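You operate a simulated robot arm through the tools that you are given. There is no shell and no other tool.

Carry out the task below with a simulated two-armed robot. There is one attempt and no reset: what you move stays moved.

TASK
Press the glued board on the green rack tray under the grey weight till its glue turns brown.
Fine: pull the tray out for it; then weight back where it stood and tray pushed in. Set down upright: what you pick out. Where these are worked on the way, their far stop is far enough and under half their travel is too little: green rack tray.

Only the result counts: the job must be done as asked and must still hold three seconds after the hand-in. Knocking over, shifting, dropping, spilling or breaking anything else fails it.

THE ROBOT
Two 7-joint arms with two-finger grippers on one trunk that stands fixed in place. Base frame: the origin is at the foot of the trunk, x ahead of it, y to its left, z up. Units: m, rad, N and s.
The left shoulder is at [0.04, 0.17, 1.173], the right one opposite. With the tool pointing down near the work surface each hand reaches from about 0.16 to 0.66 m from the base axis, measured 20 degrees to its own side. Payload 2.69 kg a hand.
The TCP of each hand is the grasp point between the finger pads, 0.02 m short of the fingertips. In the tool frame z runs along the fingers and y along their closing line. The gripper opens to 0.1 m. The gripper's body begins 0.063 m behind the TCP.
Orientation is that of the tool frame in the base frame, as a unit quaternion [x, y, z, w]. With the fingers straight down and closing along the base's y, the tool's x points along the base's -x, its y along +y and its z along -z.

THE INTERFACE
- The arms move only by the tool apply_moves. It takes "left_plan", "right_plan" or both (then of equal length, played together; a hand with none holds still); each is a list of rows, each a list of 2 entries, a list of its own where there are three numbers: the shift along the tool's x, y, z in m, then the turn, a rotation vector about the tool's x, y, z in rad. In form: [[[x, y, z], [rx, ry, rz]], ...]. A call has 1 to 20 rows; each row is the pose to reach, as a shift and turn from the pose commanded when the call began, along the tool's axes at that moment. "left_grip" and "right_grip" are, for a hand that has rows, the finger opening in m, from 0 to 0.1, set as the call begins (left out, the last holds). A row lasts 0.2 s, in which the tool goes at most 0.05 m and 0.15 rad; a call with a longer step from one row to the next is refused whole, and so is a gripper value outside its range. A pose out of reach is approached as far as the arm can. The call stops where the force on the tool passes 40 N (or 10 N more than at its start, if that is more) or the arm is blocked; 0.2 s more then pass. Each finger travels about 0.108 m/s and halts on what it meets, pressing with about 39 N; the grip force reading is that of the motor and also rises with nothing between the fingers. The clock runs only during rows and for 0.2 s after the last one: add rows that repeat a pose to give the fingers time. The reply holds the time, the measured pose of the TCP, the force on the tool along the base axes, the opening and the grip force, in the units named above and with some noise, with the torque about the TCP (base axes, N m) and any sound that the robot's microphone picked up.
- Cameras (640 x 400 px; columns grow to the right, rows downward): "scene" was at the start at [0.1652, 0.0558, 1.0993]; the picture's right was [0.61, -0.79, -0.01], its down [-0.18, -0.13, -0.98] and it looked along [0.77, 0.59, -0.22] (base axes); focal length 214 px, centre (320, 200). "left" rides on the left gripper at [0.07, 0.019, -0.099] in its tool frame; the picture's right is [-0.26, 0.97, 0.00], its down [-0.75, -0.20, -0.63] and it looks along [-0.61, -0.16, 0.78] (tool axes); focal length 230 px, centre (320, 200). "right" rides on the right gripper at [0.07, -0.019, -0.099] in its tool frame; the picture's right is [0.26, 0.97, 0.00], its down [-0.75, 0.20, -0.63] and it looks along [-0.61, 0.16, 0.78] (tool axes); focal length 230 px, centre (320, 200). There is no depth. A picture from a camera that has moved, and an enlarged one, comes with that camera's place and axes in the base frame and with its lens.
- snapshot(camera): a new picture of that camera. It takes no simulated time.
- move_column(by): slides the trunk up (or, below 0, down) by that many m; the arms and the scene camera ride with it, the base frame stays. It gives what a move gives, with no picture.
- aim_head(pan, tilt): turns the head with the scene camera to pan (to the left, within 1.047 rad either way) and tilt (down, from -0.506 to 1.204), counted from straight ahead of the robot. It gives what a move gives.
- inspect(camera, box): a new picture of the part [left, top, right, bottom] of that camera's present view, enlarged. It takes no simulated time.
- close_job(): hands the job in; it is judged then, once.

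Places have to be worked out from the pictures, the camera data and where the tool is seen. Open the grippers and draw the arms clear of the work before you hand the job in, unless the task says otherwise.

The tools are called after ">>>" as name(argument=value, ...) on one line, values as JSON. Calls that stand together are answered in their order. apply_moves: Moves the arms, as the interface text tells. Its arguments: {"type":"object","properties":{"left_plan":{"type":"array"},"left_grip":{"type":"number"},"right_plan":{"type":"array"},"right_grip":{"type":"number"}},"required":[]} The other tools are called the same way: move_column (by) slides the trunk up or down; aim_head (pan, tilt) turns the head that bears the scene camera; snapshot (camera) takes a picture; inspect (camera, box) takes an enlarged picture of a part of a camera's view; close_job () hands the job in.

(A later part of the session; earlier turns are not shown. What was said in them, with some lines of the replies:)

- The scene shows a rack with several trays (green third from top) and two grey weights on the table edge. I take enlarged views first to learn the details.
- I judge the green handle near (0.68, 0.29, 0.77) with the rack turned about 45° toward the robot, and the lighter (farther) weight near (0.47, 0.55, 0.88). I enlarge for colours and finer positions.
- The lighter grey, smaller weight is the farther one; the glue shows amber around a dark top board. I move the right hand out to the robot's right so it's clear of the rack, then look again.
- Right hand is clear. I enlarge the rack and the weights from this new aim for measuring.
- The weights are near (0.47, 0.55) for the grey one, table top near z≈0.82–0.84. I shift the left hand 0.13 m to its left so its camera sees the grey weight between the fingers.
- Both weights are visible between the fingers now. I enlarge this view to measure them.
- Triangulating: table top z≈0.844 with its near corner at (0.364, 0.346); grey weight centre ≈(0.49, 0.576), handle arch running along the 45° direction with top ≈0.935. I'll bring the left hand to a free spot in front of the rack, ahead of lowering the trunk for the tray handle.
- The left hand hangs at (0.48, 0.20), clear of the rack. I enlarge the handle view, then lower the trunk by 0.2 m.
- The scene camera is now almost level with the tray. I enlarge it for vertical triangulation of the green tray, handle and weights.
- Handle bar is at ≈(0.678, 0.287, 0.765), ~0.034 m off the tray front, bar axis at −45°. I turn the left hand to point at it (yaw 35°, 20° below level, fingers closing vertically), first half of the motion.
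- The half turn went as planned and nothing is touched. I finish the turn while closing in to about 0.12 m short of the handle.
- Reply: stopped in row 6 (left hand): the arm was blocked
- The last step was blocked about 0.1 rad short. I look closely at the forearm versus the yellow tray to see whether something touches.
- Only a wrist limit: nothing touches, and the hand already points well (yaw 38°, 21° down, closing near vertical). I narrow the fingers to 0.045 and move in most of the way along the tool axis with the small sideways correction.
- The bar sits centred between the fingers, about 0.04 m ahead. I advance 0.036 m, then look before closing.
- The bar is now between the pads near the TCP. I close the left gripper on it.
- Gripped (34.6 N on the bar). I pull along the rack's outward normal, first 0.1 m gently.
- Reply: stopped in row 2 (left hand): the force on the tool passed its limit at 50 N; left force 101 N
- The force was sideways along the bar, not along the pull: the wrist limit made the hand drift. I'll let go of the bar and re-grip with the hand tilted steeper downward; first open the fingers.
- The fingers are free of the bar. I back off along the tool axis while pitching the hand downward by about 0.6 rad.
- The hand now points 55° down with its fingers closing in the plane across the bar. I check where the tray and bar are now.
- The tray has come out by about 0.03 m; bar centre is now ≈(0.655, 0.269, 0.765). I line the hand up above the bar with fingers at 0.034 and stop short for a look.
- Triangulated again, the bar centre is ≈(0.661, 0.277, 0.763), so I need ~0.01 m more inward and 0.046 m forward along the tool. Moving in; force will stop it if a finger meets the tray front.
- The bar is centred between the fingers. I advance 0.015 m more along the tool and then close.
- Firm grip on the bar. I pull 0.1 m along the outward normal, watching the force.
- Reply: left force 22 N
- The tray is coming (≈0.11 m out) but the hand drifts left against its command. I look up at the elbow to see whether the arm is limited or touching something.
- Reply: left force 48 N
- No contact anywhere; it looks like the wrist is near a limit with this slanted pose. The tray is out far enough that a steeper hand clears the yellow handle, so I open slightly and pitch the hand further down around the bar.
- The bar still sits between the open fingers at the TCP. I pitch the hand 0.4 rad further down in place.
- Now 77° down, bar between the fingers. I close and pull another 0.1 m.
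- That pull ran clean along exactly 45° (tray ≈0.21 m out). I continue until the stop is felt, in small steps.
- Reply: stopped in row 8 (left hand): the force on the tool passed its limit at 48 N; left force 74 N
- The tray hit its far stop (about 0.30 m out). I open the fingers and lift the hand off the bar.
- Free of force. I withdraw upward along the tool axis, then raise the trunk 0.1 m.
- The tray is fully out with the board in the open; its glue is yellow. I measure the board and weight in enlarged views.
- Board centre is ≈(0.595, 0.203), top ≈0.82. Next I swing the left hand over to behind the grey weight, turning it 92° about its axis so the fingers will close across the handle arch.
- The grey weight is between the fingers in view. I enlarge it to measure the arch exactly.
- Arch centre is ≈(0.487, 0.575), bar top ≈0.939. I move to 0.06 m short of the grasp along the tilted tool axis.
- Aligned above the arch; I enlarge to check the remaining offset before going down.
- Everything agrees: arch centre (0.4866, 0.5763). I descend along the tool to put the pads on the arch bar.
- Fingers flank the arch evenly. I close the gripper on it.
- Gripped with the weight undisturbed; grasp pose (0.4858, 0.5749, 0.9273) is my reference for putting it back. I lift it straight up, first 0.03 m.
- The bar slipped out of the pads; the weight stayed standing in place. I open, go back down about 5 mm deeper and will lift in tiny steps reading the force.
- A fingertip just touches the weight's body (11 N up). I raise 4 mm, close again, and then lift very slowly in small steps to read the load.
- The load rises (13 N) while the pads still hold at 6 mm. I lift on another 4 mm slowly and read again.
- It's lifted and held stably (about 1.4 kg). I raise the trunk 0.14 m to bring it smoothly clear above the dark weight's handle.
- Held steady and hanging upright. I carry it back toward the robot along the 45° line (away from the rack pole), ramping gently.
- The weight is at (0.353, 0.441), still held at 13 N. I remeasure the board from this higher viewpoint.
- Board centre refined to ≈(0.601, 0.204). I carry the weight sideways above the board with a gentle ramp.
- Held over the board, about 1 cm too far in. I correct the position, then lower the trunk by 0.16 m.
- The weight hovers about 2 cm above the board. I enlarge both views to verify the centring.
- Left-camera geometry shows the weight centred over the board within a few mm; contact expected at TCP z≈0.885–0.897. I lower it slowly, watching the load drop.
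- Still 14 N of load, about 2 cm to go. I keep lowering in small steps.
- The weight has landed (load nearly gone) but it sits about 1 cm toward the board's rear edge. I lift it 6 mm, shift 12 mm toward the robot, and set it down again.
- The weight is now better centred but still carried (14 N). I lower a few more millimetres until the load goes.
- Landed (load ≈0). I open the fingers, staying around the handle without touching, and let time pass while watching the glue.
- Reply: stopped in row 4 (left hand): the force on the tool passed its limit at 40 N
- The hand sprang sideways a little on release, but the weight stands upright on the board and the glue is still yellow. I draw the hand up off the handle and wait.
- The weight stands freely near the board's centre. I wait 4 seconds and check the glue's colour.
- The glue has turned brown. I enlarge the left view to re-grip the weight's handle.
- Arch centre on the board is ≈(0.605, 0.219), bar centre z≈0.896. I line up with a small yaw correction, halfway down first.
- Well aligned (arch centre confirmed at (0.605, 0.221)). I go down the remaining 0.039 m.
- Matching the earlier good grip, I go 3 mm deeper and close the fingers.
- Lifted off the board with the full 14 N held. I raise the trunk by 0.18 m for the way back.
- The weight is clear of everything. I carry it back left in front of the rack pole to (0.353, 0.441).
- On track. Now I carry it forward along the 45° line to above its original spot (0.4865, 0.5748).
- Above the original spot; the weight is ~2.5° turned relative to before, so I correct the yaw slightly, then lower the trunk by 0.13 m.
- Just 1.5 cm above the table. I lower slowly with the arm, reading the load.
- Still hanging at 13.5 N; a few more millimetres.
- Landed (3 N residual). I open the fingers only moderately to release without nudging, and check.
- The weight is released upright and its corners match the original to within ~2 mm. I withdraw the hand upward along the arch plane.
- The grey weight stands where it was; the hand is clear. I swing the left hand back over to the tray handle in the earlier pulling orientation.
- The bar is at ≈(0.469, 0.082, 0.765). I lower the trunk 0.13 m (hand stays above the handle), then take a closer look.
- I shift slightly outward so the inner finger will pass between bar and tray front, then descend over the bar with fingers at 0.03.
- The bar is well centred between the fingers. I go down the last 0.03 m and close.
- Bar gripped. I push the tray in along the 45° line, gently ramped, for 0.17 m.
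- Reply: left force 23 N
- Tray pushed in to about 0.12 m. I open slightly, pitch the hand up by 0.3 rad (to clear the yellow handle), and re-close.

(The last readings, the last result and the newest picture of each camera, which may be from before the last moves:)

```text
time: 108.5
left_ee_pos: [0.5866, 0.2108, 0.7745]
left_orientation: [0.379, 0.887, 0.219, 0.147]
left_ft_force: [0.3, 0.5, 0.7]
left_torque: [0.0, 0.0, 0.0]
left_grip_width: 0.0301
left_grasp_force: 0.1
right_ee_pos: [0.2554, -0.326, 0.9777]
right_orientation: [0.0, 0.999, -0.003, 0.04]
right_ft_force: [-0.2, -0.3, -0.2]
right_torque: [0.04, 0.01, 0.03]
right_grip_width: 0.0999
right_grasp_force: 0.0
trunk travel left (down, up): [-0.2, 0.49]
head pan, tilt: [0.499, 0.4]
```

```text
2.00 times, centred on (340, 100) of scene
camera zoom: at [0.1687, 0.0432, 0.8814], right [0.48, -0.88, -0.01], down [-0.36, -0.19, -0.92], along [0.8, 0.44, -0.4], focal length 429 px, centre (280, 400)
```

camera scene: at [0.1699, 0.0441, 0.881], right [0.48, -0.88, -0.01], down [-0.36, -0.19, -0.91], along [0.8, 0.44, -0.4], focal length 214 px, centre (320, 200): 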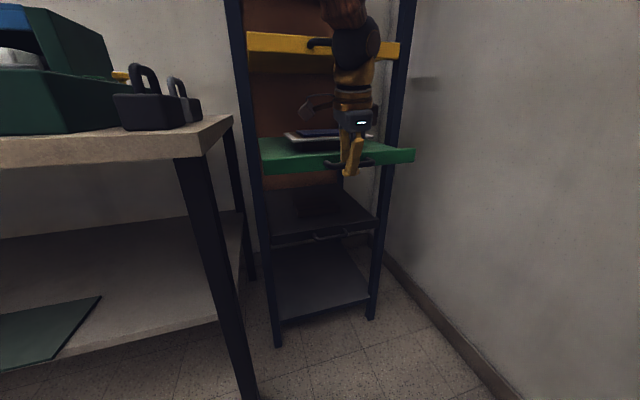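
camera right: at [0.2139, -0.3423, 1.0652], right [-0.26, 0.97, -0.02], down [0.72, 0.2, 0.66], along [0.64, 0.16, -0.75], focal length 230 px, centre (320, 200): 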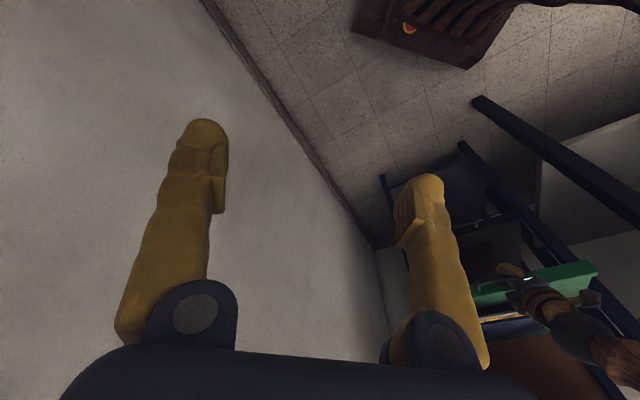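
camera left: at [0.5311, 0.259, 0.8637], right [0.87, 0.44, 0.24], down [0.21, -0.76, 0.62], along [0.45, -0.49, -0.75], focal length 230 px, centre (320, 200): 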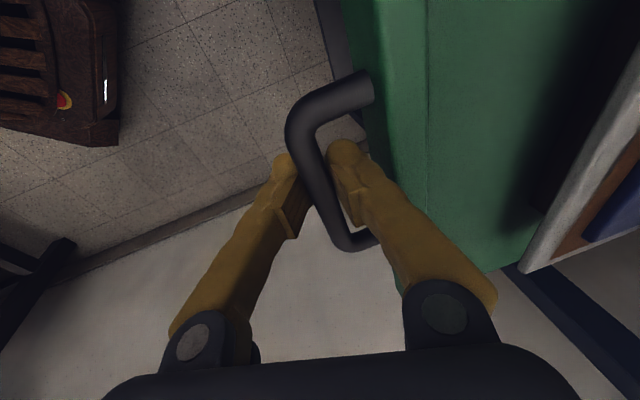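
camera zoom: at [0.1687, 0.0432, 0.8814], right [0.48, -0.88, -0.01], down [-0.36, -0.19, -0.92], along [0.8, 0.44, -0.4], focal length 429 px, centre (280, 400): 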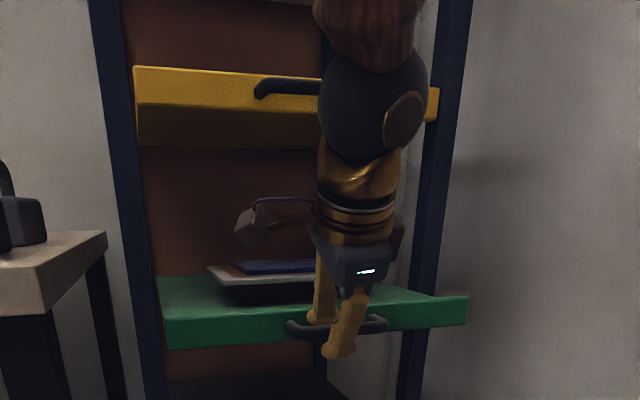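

Bar still between the fingers, hand at 59° with the wrist well away from the yellow handle. I close and push on 0.1 m.

>>> apply_moves(left_plan=[[[0, 0, 0.003], [0, 0, 0]], [[0, 0, 0.005], [0, 0, 0]], [[0, 0, 0.005], [0, 0, 0]]], left_grip=0.03)

>>> apply_moves(left_plan=[[[0, 0, 0], [0, 0, 0]], [[0, 0, 0], [0, 0, 0]], [[0, 0, 0], [0, 0, 0]]], left_grip=0.0)

>>> apply_moves(left_plan=[[[0.0002, 0.0035, 0.002], [0, 0, 0]], [[0.0006, 0.0104, 0.006], [0, 0, 0]], [[0.0011, 0.0208, 0.0119], [0, 0, 0]], [[0.0018, 0.0329, 0.0189], [0, 0, 0]], [[0.0025, 0.045, 0.0259], [0, 0, 0]], [[0.0031, 0.0572, 0.0328], [0, 0, 0]], [[0.0038, 0.0693, 0.0398], [0, 0, 0]], [[0.0043, 0.0788, 0.0453], [0, 0, 0]], [[0.0046, 0.084, 0.0483], [0, 0, 0]], [[0.0048, 0.0866, 0.0498], [0, 0, 0]]], left_grip=0.0)

>>> snapshot(camera="left")

>>> snapshot(camera="scene")

```text
time: 109.3
left_ee_pos: [0.5898, 0.2123, 0.7706]
left_orientation: [0.38, 0.887, 0.219, 0.147]
left_ft_force: [-2.3, -2.3, 1.4]
left_torque: [0.06, -0.01, -0.01]
left_grip_width: 0.0295
left_grasp_force: 0.1
right_ee_pos: [0.2553, -0.326, 0.9777]
right_orientation: [0.001, 0.999, -0.003, 0.042]
right_ft_force: [0.2, -1.1, 0.4]
right_torque: [0.03, 0.03, -0.01]
right_grip_width: 0.0998
right_grasp_force: 0.1
trunk travel left (down, up): [-0.2, 0.49]
head pan, tilt: [0.499, 0.4]
```

```text
time: 110.1
left_ee_pos: [0.588, 0.2134, 0.7666]
left_orientation: [0.38, 0.887, 0.218, 0.144]
left_ft_force: [5.5, -5.5, -4.2]
left_torque: [-0.07, -0.04, -0.05]
left_grip_width: 0.0068
left_grasp_force: 35.0
right_ee_pos: [0.2559, -0.3264, 0.9787]
right_orientation: [0.0, 0.999, -0.003, 0.041]
right_ft_force: [0.0, -0.5, 0.5]
right_torque: [-0.02, 0.02, 0.01]
right_grip_width: 0.1002
right_grasp_force: 0.0
trunk travel left (down, up): [-0.2, 0.49]
head pan, tilt: [0.499, 0.4]
```

```text
time: 112.3
left_ee_pos: [0.6576, 0.2781, 0.7661]
left_orientation: [0.389, 0.883, 0.224, 0.139]
left_ft_force: [-21.5, 20.0, -15.3]
left_torque: [-0.08, -0.13, 0.14]
left_grip_width: 0.006
left_grasp_force: 33.3
right_ee_pos: [0.2551, -0.3238, 0.9785]
right_orientation: [0.0, 0.999, -0.004, 0.042]
right_ft_force: [-1.0, 0.6, -0.3]
right_torque: [-0.01, 0.02, 0.0]
right_grip_width: 0.0999
right_grasp_force: 0.1
trunk travel left (down, up): [-0.2, 0.49]
head pan, tilt: [0.499, 0.4]
```

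```text
taken
camera left: at [0.5812, 0.312, 0.8544], right [0.77, 0.38, 0.5], down [0.11, -0.86, 0.5], along [0.62, -0.33, -0.71], focal length 230 px, centre (320, 200)
```

left: 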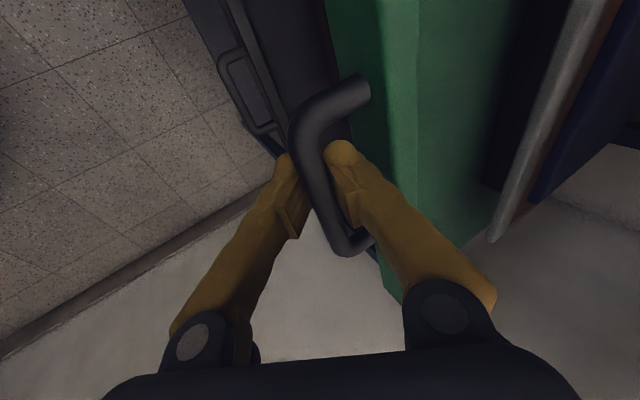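

```text
taken
camera scene: at [0.1681, 0.0453, 0.8813], right [0.48, -0.88, -0.01], down [-0.36, -0.19, -0.92], along [0.8, 0.44, -0.4], focal length 214 px, centre (320, 200)
```

scene: 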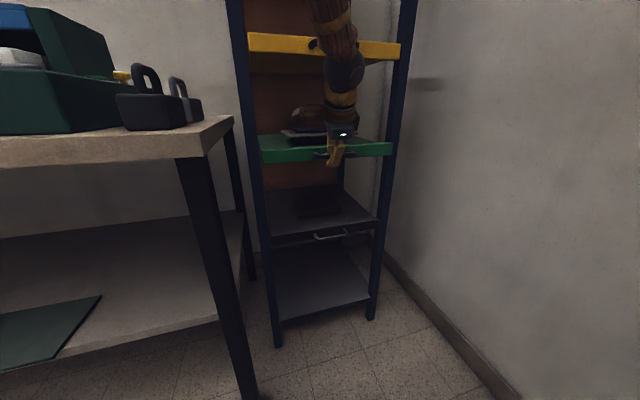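

About 0.02 m remains and there's some sideways strain. I open a little so only the outer finger pushes the bar, and check.

>>> apply_moves(left_plan=[[[0, 0, 0], [0, 0, 0]], [[0, 0, 0], [0, 0, 0]]], left_grip=0.03)

>>> inspect(camera="left", box=[220, 0, 440, 220])

>>> inspect(camera="scene", box=[230, 60, 420, 190])

```text
time: 112.9
left_ee_pos: [0.6614, 0.274, 0.7684]
left_orientation: [0.39, 0.881, 0.225, 0.144]
left_ft_force: [-0.3, -0.3, -0.9]
left_torque: [-0.01, 0.05, 0.0]
left_grip_width: 0.03
left_grasp_force: 0.1
right_ee_pos: [0.2552, -0.3271, 0.9783]
right_orientation: [0.0, 0.999, -0.003, 0.042]
right_ft_force: [0.6, 0.0, 0.0]
right_torque: [-0.02, 0.0, 0.0]
right_grip_width: 0.1001
right_grasp_force: 0.1
trunk travel left (down, up): [-0.2, 0.49]
head pan, tilt: [0.499, 0.4]
```

```text
1.82 times, centred on (330, 110) of left
camera zoom: at [0.5844, 0.3083, 0.8573], right [0.77, 0.38, 0.51], down [0.1, -0.86, 0.5], along [0.63, -0.33, -0.7], focal length 418 px, centre (302, 364)
```

zoom: 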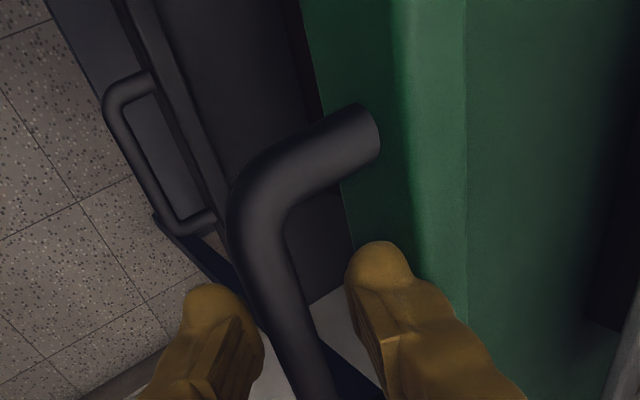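

```text
3.08 times, centred on (325, 125) of scene
camera zoom: at [0.1687, 0.0435, 0.8814], right [0.48, -0.88, -0.01], down [-0.36, -0.19, -0.92], along [0.8, 0.44, -0.4], focal length 660 px, centre (305, 431)
```

zoom: 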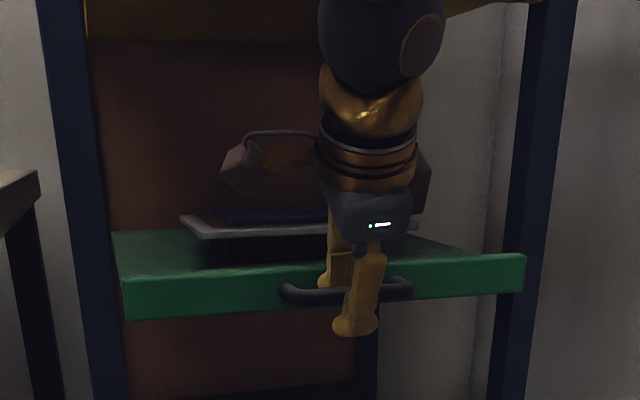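

Strain gone. I push inward in small steps; the move will stop when the tray meets its end stop.

>>> apply_moves(left_plan=[[[0.0005, 0.0069, 0.004], [0, 0, 0]], [[0.001, 0.0138, 0.008], [0, 0, 0]], [[0.0015, 0.0207, 0.012], [0, 0, 0]], [[0.002, 0.0276, 0.016], [0, 0, 0]], [[0.0025, 0.0346, 0.02], [0, 0, 0]], [[0.003, 0.0415, 0.024], [0, 0, 0]]], left_grip=0.03)

>>> inspect(camera="left", box=[220, 0, 440, 220])

>>> inspect(camera="scene", box=[230, 60, 420, 190])

```text
time: 114.0
left_ee_pos: [0.6697, 0.2932, 0.7781]
left_orientation: [0.388, 0.881, 0.225, 0.148]
left_ft_force: [-2.1, -2.4, 2.8]
left_torque: [0.06, -0.02, 0.03]
left_grip_width: 0.0289
left_grasp_force: 0.0
right_ee_pos: [0.2394, -0.3274, 0.9815]
right_orientation: [0.0, 0.999, -0.005, 0.05]
right_ft_force: [-0.2, -0.4, 0.4]
right_torque: [-0.02, 0.04, 0.0]
right_grip_width: 0.1002
right_grasp_force: 0.1
trunk travel left (down, up): [-0.2, 0.49]
head pan, tilt: [0.499, 0.4]
stopped in row 5 (left hand): the force on the tool passed its limit at 45 N (the readings are from after the stop); the commanded pose is now the measured one
```

```text
1.82 times, centred on (330, 110) of left
camera zoom: at [0.592, 0.3282, 0.8664], right [0.77, 0.38, 0.52], down [0.09, -0.86, 0.5], along [0.64, -0.34, -0.69], focal length 418 px, centre (302, 364)
```

zoom: 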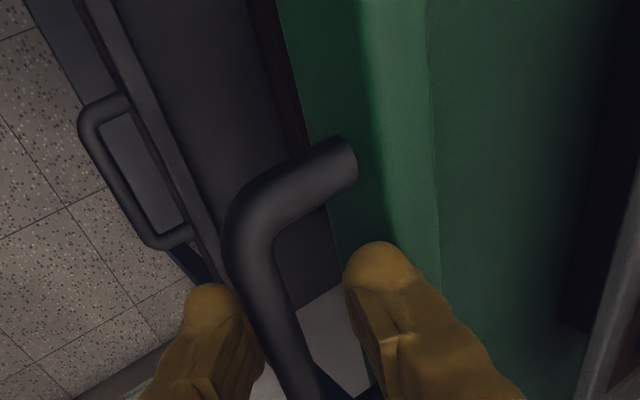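

```text
3.08 times, centred on (325, 125) of scene
camera zoom: at [0.1682, 0.0434, 0.8814], right [0.48, -0.88, -0.01], down [-0.36, -0.19, -0.92], along [0.8, 0.44, -0.4], focal length 660 px, centre (305, 431)
```

zoom: 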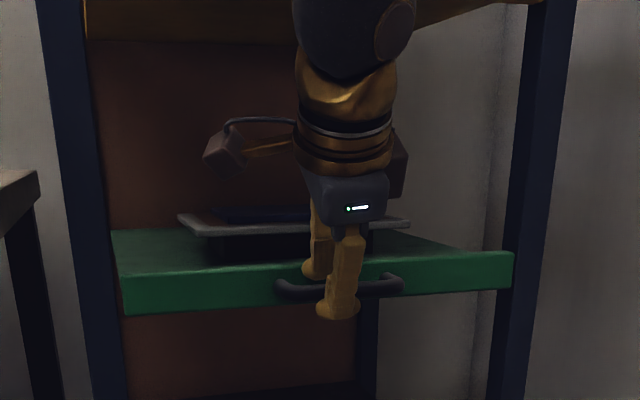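

The push ended at 45 N with the bar back at its original distance. I withdraw the hand back along its axis, clear of the bar.

>>> apply_moves(left_plan=[[[0, -0.004, 0], [0, 0, 0]], [[0, -0.004, -0.015], [0, 0, 0]], [[0, -0.004, -0.035], [0, 0, 0]], [[0, -0.004, -0.06], [0, 0, 0]], [[0, -0.01, -0.09], [0, 0, 0]], [[0, -0.04, -0.11], [0, 0, 0]], [[0, -0.08, -0.12], [0, 0, 0]], [[0, -0.1, -0.12], [0, 0, 0]]], left_grip=0.03)

>>> aim_head(pan=0.5, tilt=0.5)

>>> snapshot(camera="left")

>>> snapshot(camera="scene")

>>> inspect(camera="scene", box=[240, 80, 400, 160])

```text
time: 115.8
left_ee_pos: [0.5564, 0.201, 0.8286]
left_orientation: [0.388, 0.882, 0.224, 0.148]
left_ft_force: [-0.3, 0.5, 0.0]
left_torque: [0.0, -0.01, 0.01]
left_grip_width: 0.03
left_grasp_force: 0.0
right_ee_pos: [0.241, -0.3266, 0.9821]
right_orientation: [0.001, 0.999, -0.004, 0.051]
right_ft_force: [0.0, 0.0, -0.6]
right_torque: [0.01, -0.01, 0.02]
right_grip_width: 0.1001
right_grasp_force: 0.2
trunk travel left (down, up): [-0.2, 0.49]
head pan, tilt: [0.499, 0.4]
```

```text
time: 116.4
left_ee_pos: [0.5556, 0.2014, 0.828]
left_orientation: [0.389, 0.881, 0.224, 0.148]
left_ft_force: [0.0, -0.6, 0.4]
left_torque: [-0.01, -0.01, 0.02]
left_grip_width: 0.0299
left_grasp_force: 0.0
right_ee_pos: [0.2403, -0.3274, 0.9818]
right_orientation: [0.0, 0.999, -0.004, 0.05]
right_ft_force: [0.0, -0.2, 0.0]
right_torque: [0.01, -0.03, 0.02]
right_grip_width: 0.1001
right_grasp_force: 0.1
trunk travel left (down, up): [-0.2, 0.49]
head pan, tilt: [0.499, 0.499]
```

```text
taken
camera left: at [0.4788, 0.2361, 0.9167], right [0.77, 0.38, 0.52], down [0.09, -0.86, 0.5], along [0.64, -0.34, -0.7], focal length 230 px, centre (320, 200)
```

left: 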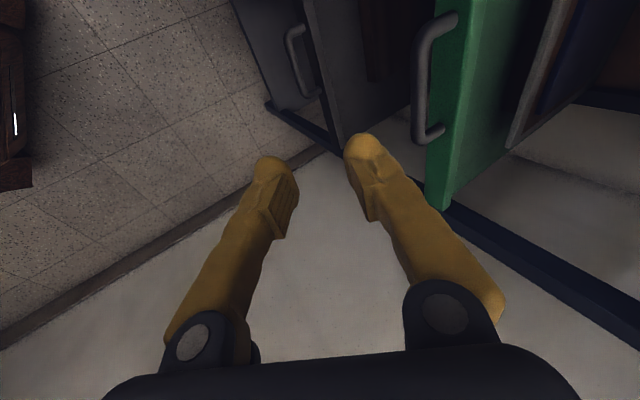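

```text
taken
camera scene: at [0.167, 0.0427, 0.8723], right [0.48, -0.88, -0.01], down [-0.43, -0.23, -0.87], along [0.76, 0.42, -0.49], focal length 214 px, centre (320, 200)
```

scene: 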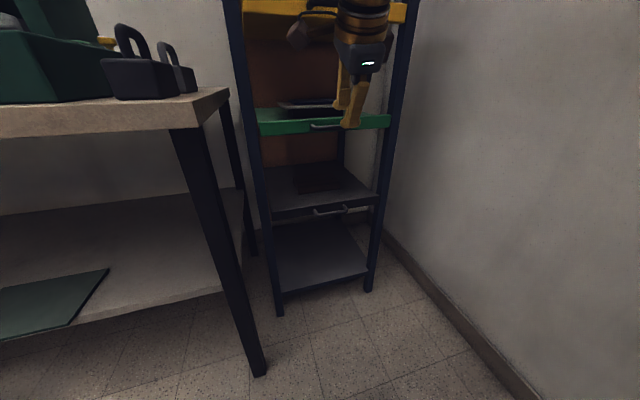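

```text
4.00 times, centred on (320, 120) of scene
camera zoom: at [0.167, 0.0427, 0.8723], right [0.48, -0.88, -0.01], down [-0.43, -0.23, -0.87], along [0.76, 0.42, -0.49], focal length 858 px, centre (320, 520)
```

zoom: 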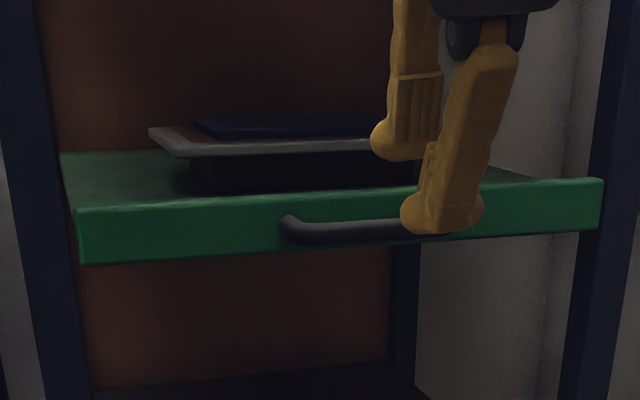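

The tray picture now matches the original pixel for pixel: fully in. I compare the weights in the same view and draw the left arm back.

>>> inspect(camera="scene", box=[90, 0, 250, 140])

>>> apply_moves(left_plan=[[[0, -0.02, -0.03], [0.1, 0, 0]], [[0, -0.045, -0.06], [0.2, 0, 0]], [[0, -0.07, -0.09], [0.3, 0, 0]], [[0, -0.09, -0.12], [0.4, 0, 0]], [[0, -0.1, -0.15], [0.5, 0, 0]], [[0, -0.1, -0.15], [0.5, 0, 0]]], left_grip=0.06)

>>> snapshot(camera="scene")

>>> snapshot(camera="left")

```text
2.86 times, centred on (170, 70) of scene
camera zoom: at [0.167, 0.0427, 0.8723], right [0.48, -0.88, -0.01], down [-0.43, -0.23, -0.87], along [0.76, 0.42, -0.49], focal length 613 px, centre (749, 571)
```

zoom: 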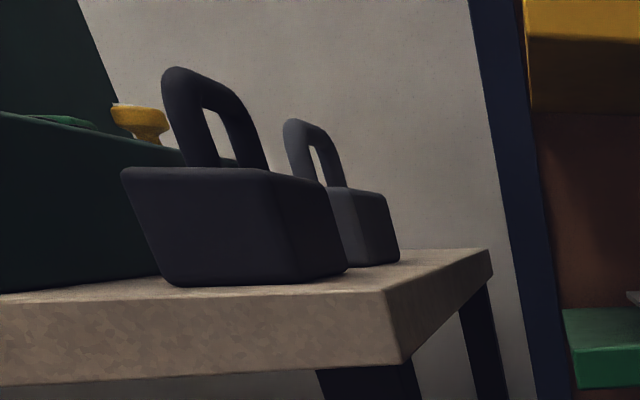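

```text
time: 117.8
left_ee_pos: [0.4293, 0.0976, 0.9042]
left_orientation: [0.413, 0.91, -0.001, 0.047]
left_ft_force: [0.7, 0.3, 0.0]
left_torque: [0.02, 0.03, 0.01]
left_grip_width: 0.0599
left_grasp_force: 0.2
right_ee_pos: [0.2411, -0.3266, 0.9814]
right_orientation: [0.0, 0.999, -0.003, 0.05]
right_ft_force: [0.4, -0.7, 0.2]
right_torque: [-0.01, -0.01, -0.05]
right_grip_width: 0.1
right_grasp_force: 0.1
trunk travel left (down, up): [-0.2, 0.49]
head pan, tilt: [0.499, 0.499]
```

```text
taken
camera scene: at [0.167, 0.0427, 0.8722], right [0.48, -0.88, -0.01], down [-0.44, -0.23, -0.87], along [0.76, 0.42, -0.49], focal length 214 px, centre (320, 200)
```

scene: 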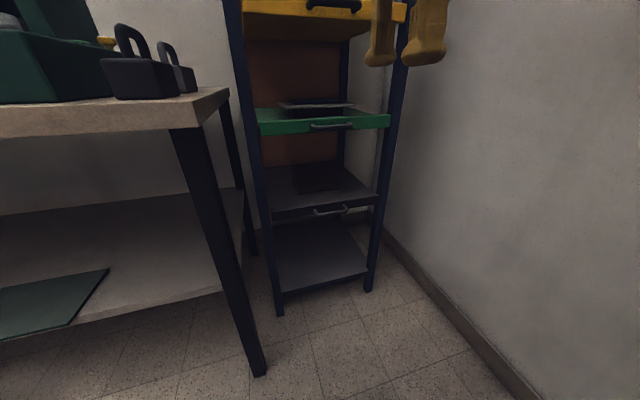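

```text
taken
camera left: at [0.3887, 0.1662, 0.998], right [0.89, 0.44, 0.06], down [0.29, -0.67, 0.68], along [0.34, -0.6, -0.73], focal length 230 px, centre (320, 200)
```

left: 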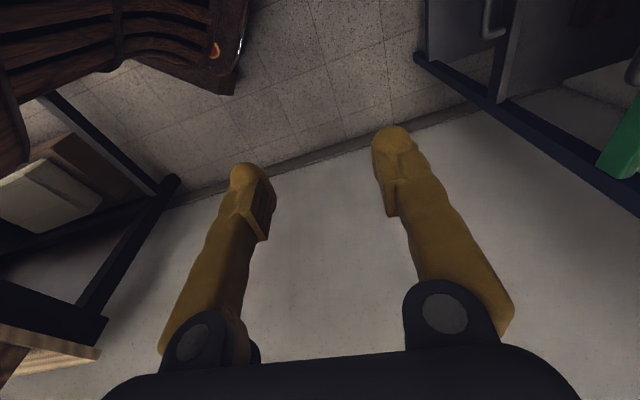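

Weights match their original picture. I raise the trunk back and open the grippers for a final overall check.

>>> move_column(by=0.2)

>>> apply_moves(left_plan=[[[0.0, -0.02, -0.01], [0, 0, 0]], [[0.0, -0.04, -0.02], [0, 0, 0]], [[0.0, -0.06, -0.03], [0, 0, 0]], [[0.0, -0.08, -0.03], [0, 0, 0]], [[0.0, -0.08, -0.03], [0, 0, 0]]], left_grip=0.1)

>>> snapshot(camera="scene")

>>> inspect(camera="scene", box=[230, 80, 410, 220])

>>> inspect(camera="scene", box=[140, 120, 260, 240])

```text
time: 120.0
left_ee_pos: [0.4292, 0.0979, 1.1039]
left_orientation: [0.414, 0.909, 0.0, 0.046]
left_ft_force: [-0.4, -0.5, 0.3]
left_torque: [0.03, -0.02, 0.0]
left_grip_width: 0.0598
left_grasp_force: 0.0
right_ee_pos: [0.2404, -0.326, 1.1806]
right_orientation: [0.001, 0.999, -0.005, 0.049]
right_ft_force: [0.1, 0.3, -0.1]
right_torque: [0.0, 0.0, 0.03]
right_grip_width: 0.1001
right_grasp_force: 0.1
trunk travel left (down, up): [-0.4, 0.29]
head pan, tilt: [0.499, 0.499]
```

```text
time: 121.2
left_ee_pos: [0.3686, 0.0468, 1.131]
left_orientation: [0.414, 0.909, 0.0, 0.047]
left_ft_force: [0.5, 0.1, 1.0]
left_torque: [-0.01, 0.01, -0.02]
left_grip_width: 0.0999
left_grasp_force: 0.0
right_ee_pos: [0.2411, -0.3275, 1.1804]
right_orientation: [0.0, 0.999, -0.004, 0.05]
right_ft_force: [0.5, 0.3, 0.6]
right_torque: [-0.01, 0.05, -0.02]
right_grip_width: 0.1001
right_grasp_force: 0.1
trunk travel left (down, up): [-0.4, 0.29]
head pan, tilt: [0.499, 0.499]
```

```text
taken
camera scene: at [0.1706, 0.0428, 1.0722], right [0.48, -0.88, -0.01], down [-0.44, -0.23, -0.87], along [0.76, 0.42, -0.49], focal length 214 px, centre (320, 200)
```

scene: 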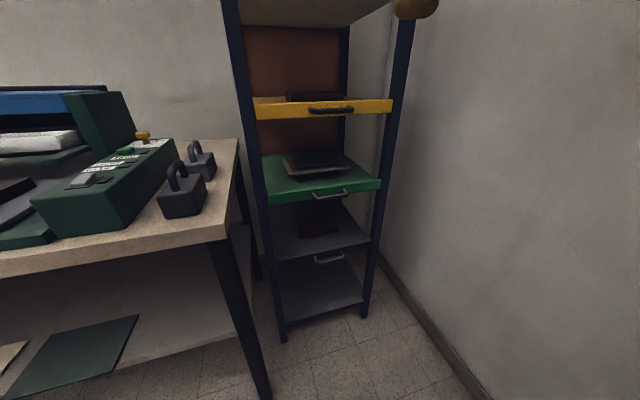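

```text
2.86 times, centred on (320, 150) of scene
camera zoom: at [0.1706, 0.0428, 1.0722], right [0.48, -0.88, -0.01], down [-0.44, -0.23, -0.87], along [0.76, 0.42, -0.49], focal length 613 px, centre (320, 343)
```

zoom: 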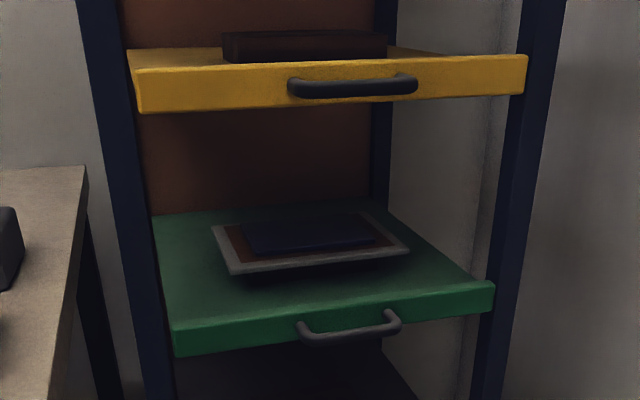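

```text
3.33 times, centred on (200, 180) of scene
camera zoom: at [0.1706, 0.0428, 1.0722], right [0.48, -0.88, -0.01], down [-0.44, -0.23, -0.87], along [0.76, 0.42, -0.49], focal length 715 px, centre (720, 267)
```

zoom: 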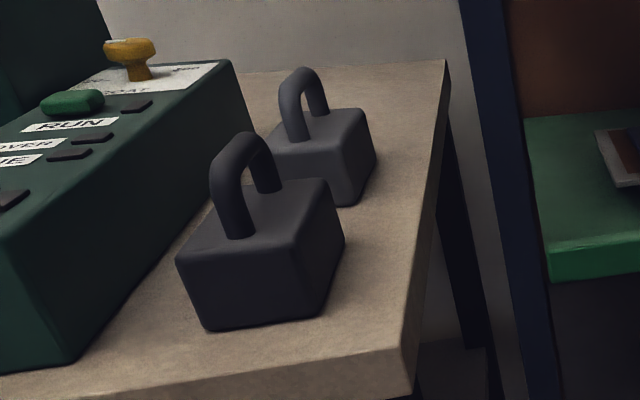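

The board is in its place with brown glue and the green tray is fully in. The grey weight stands upright where it was, nothing else has moved, and both hands are open and clear. I hand the job in.

>>> close_job()

```text
The job is handed in.
```

The job is handed in. The glue on the board turned brown under the grey weight, the weight is back on its spot, and the green tray is pushed fully in.

- **Tray:** I pulled it to its far stop, about 0.30 m out. When I let go of the weight on the board, the hand jumped and the tray slid back roughly 1 cm. The tray stayed well past half its travel. After the final push, the camera picture of the closed tray matches the one from the start.
- **Pressing:** The weight stood free on the board for about 6 seconds before I saw the glue had turned brown. I set the weight down twice to centre it on the board.
- **Weight:** It stands upright, within about 2 mm of where it was by my camera measurements. My first lift slipped off its handle and may have nudged it a few millimetres, but it stayed standing.
- **Everything else:** In the final pictures, the other weight, the yellow tray and the board are where they began. Both grippers are open and clear of the work.
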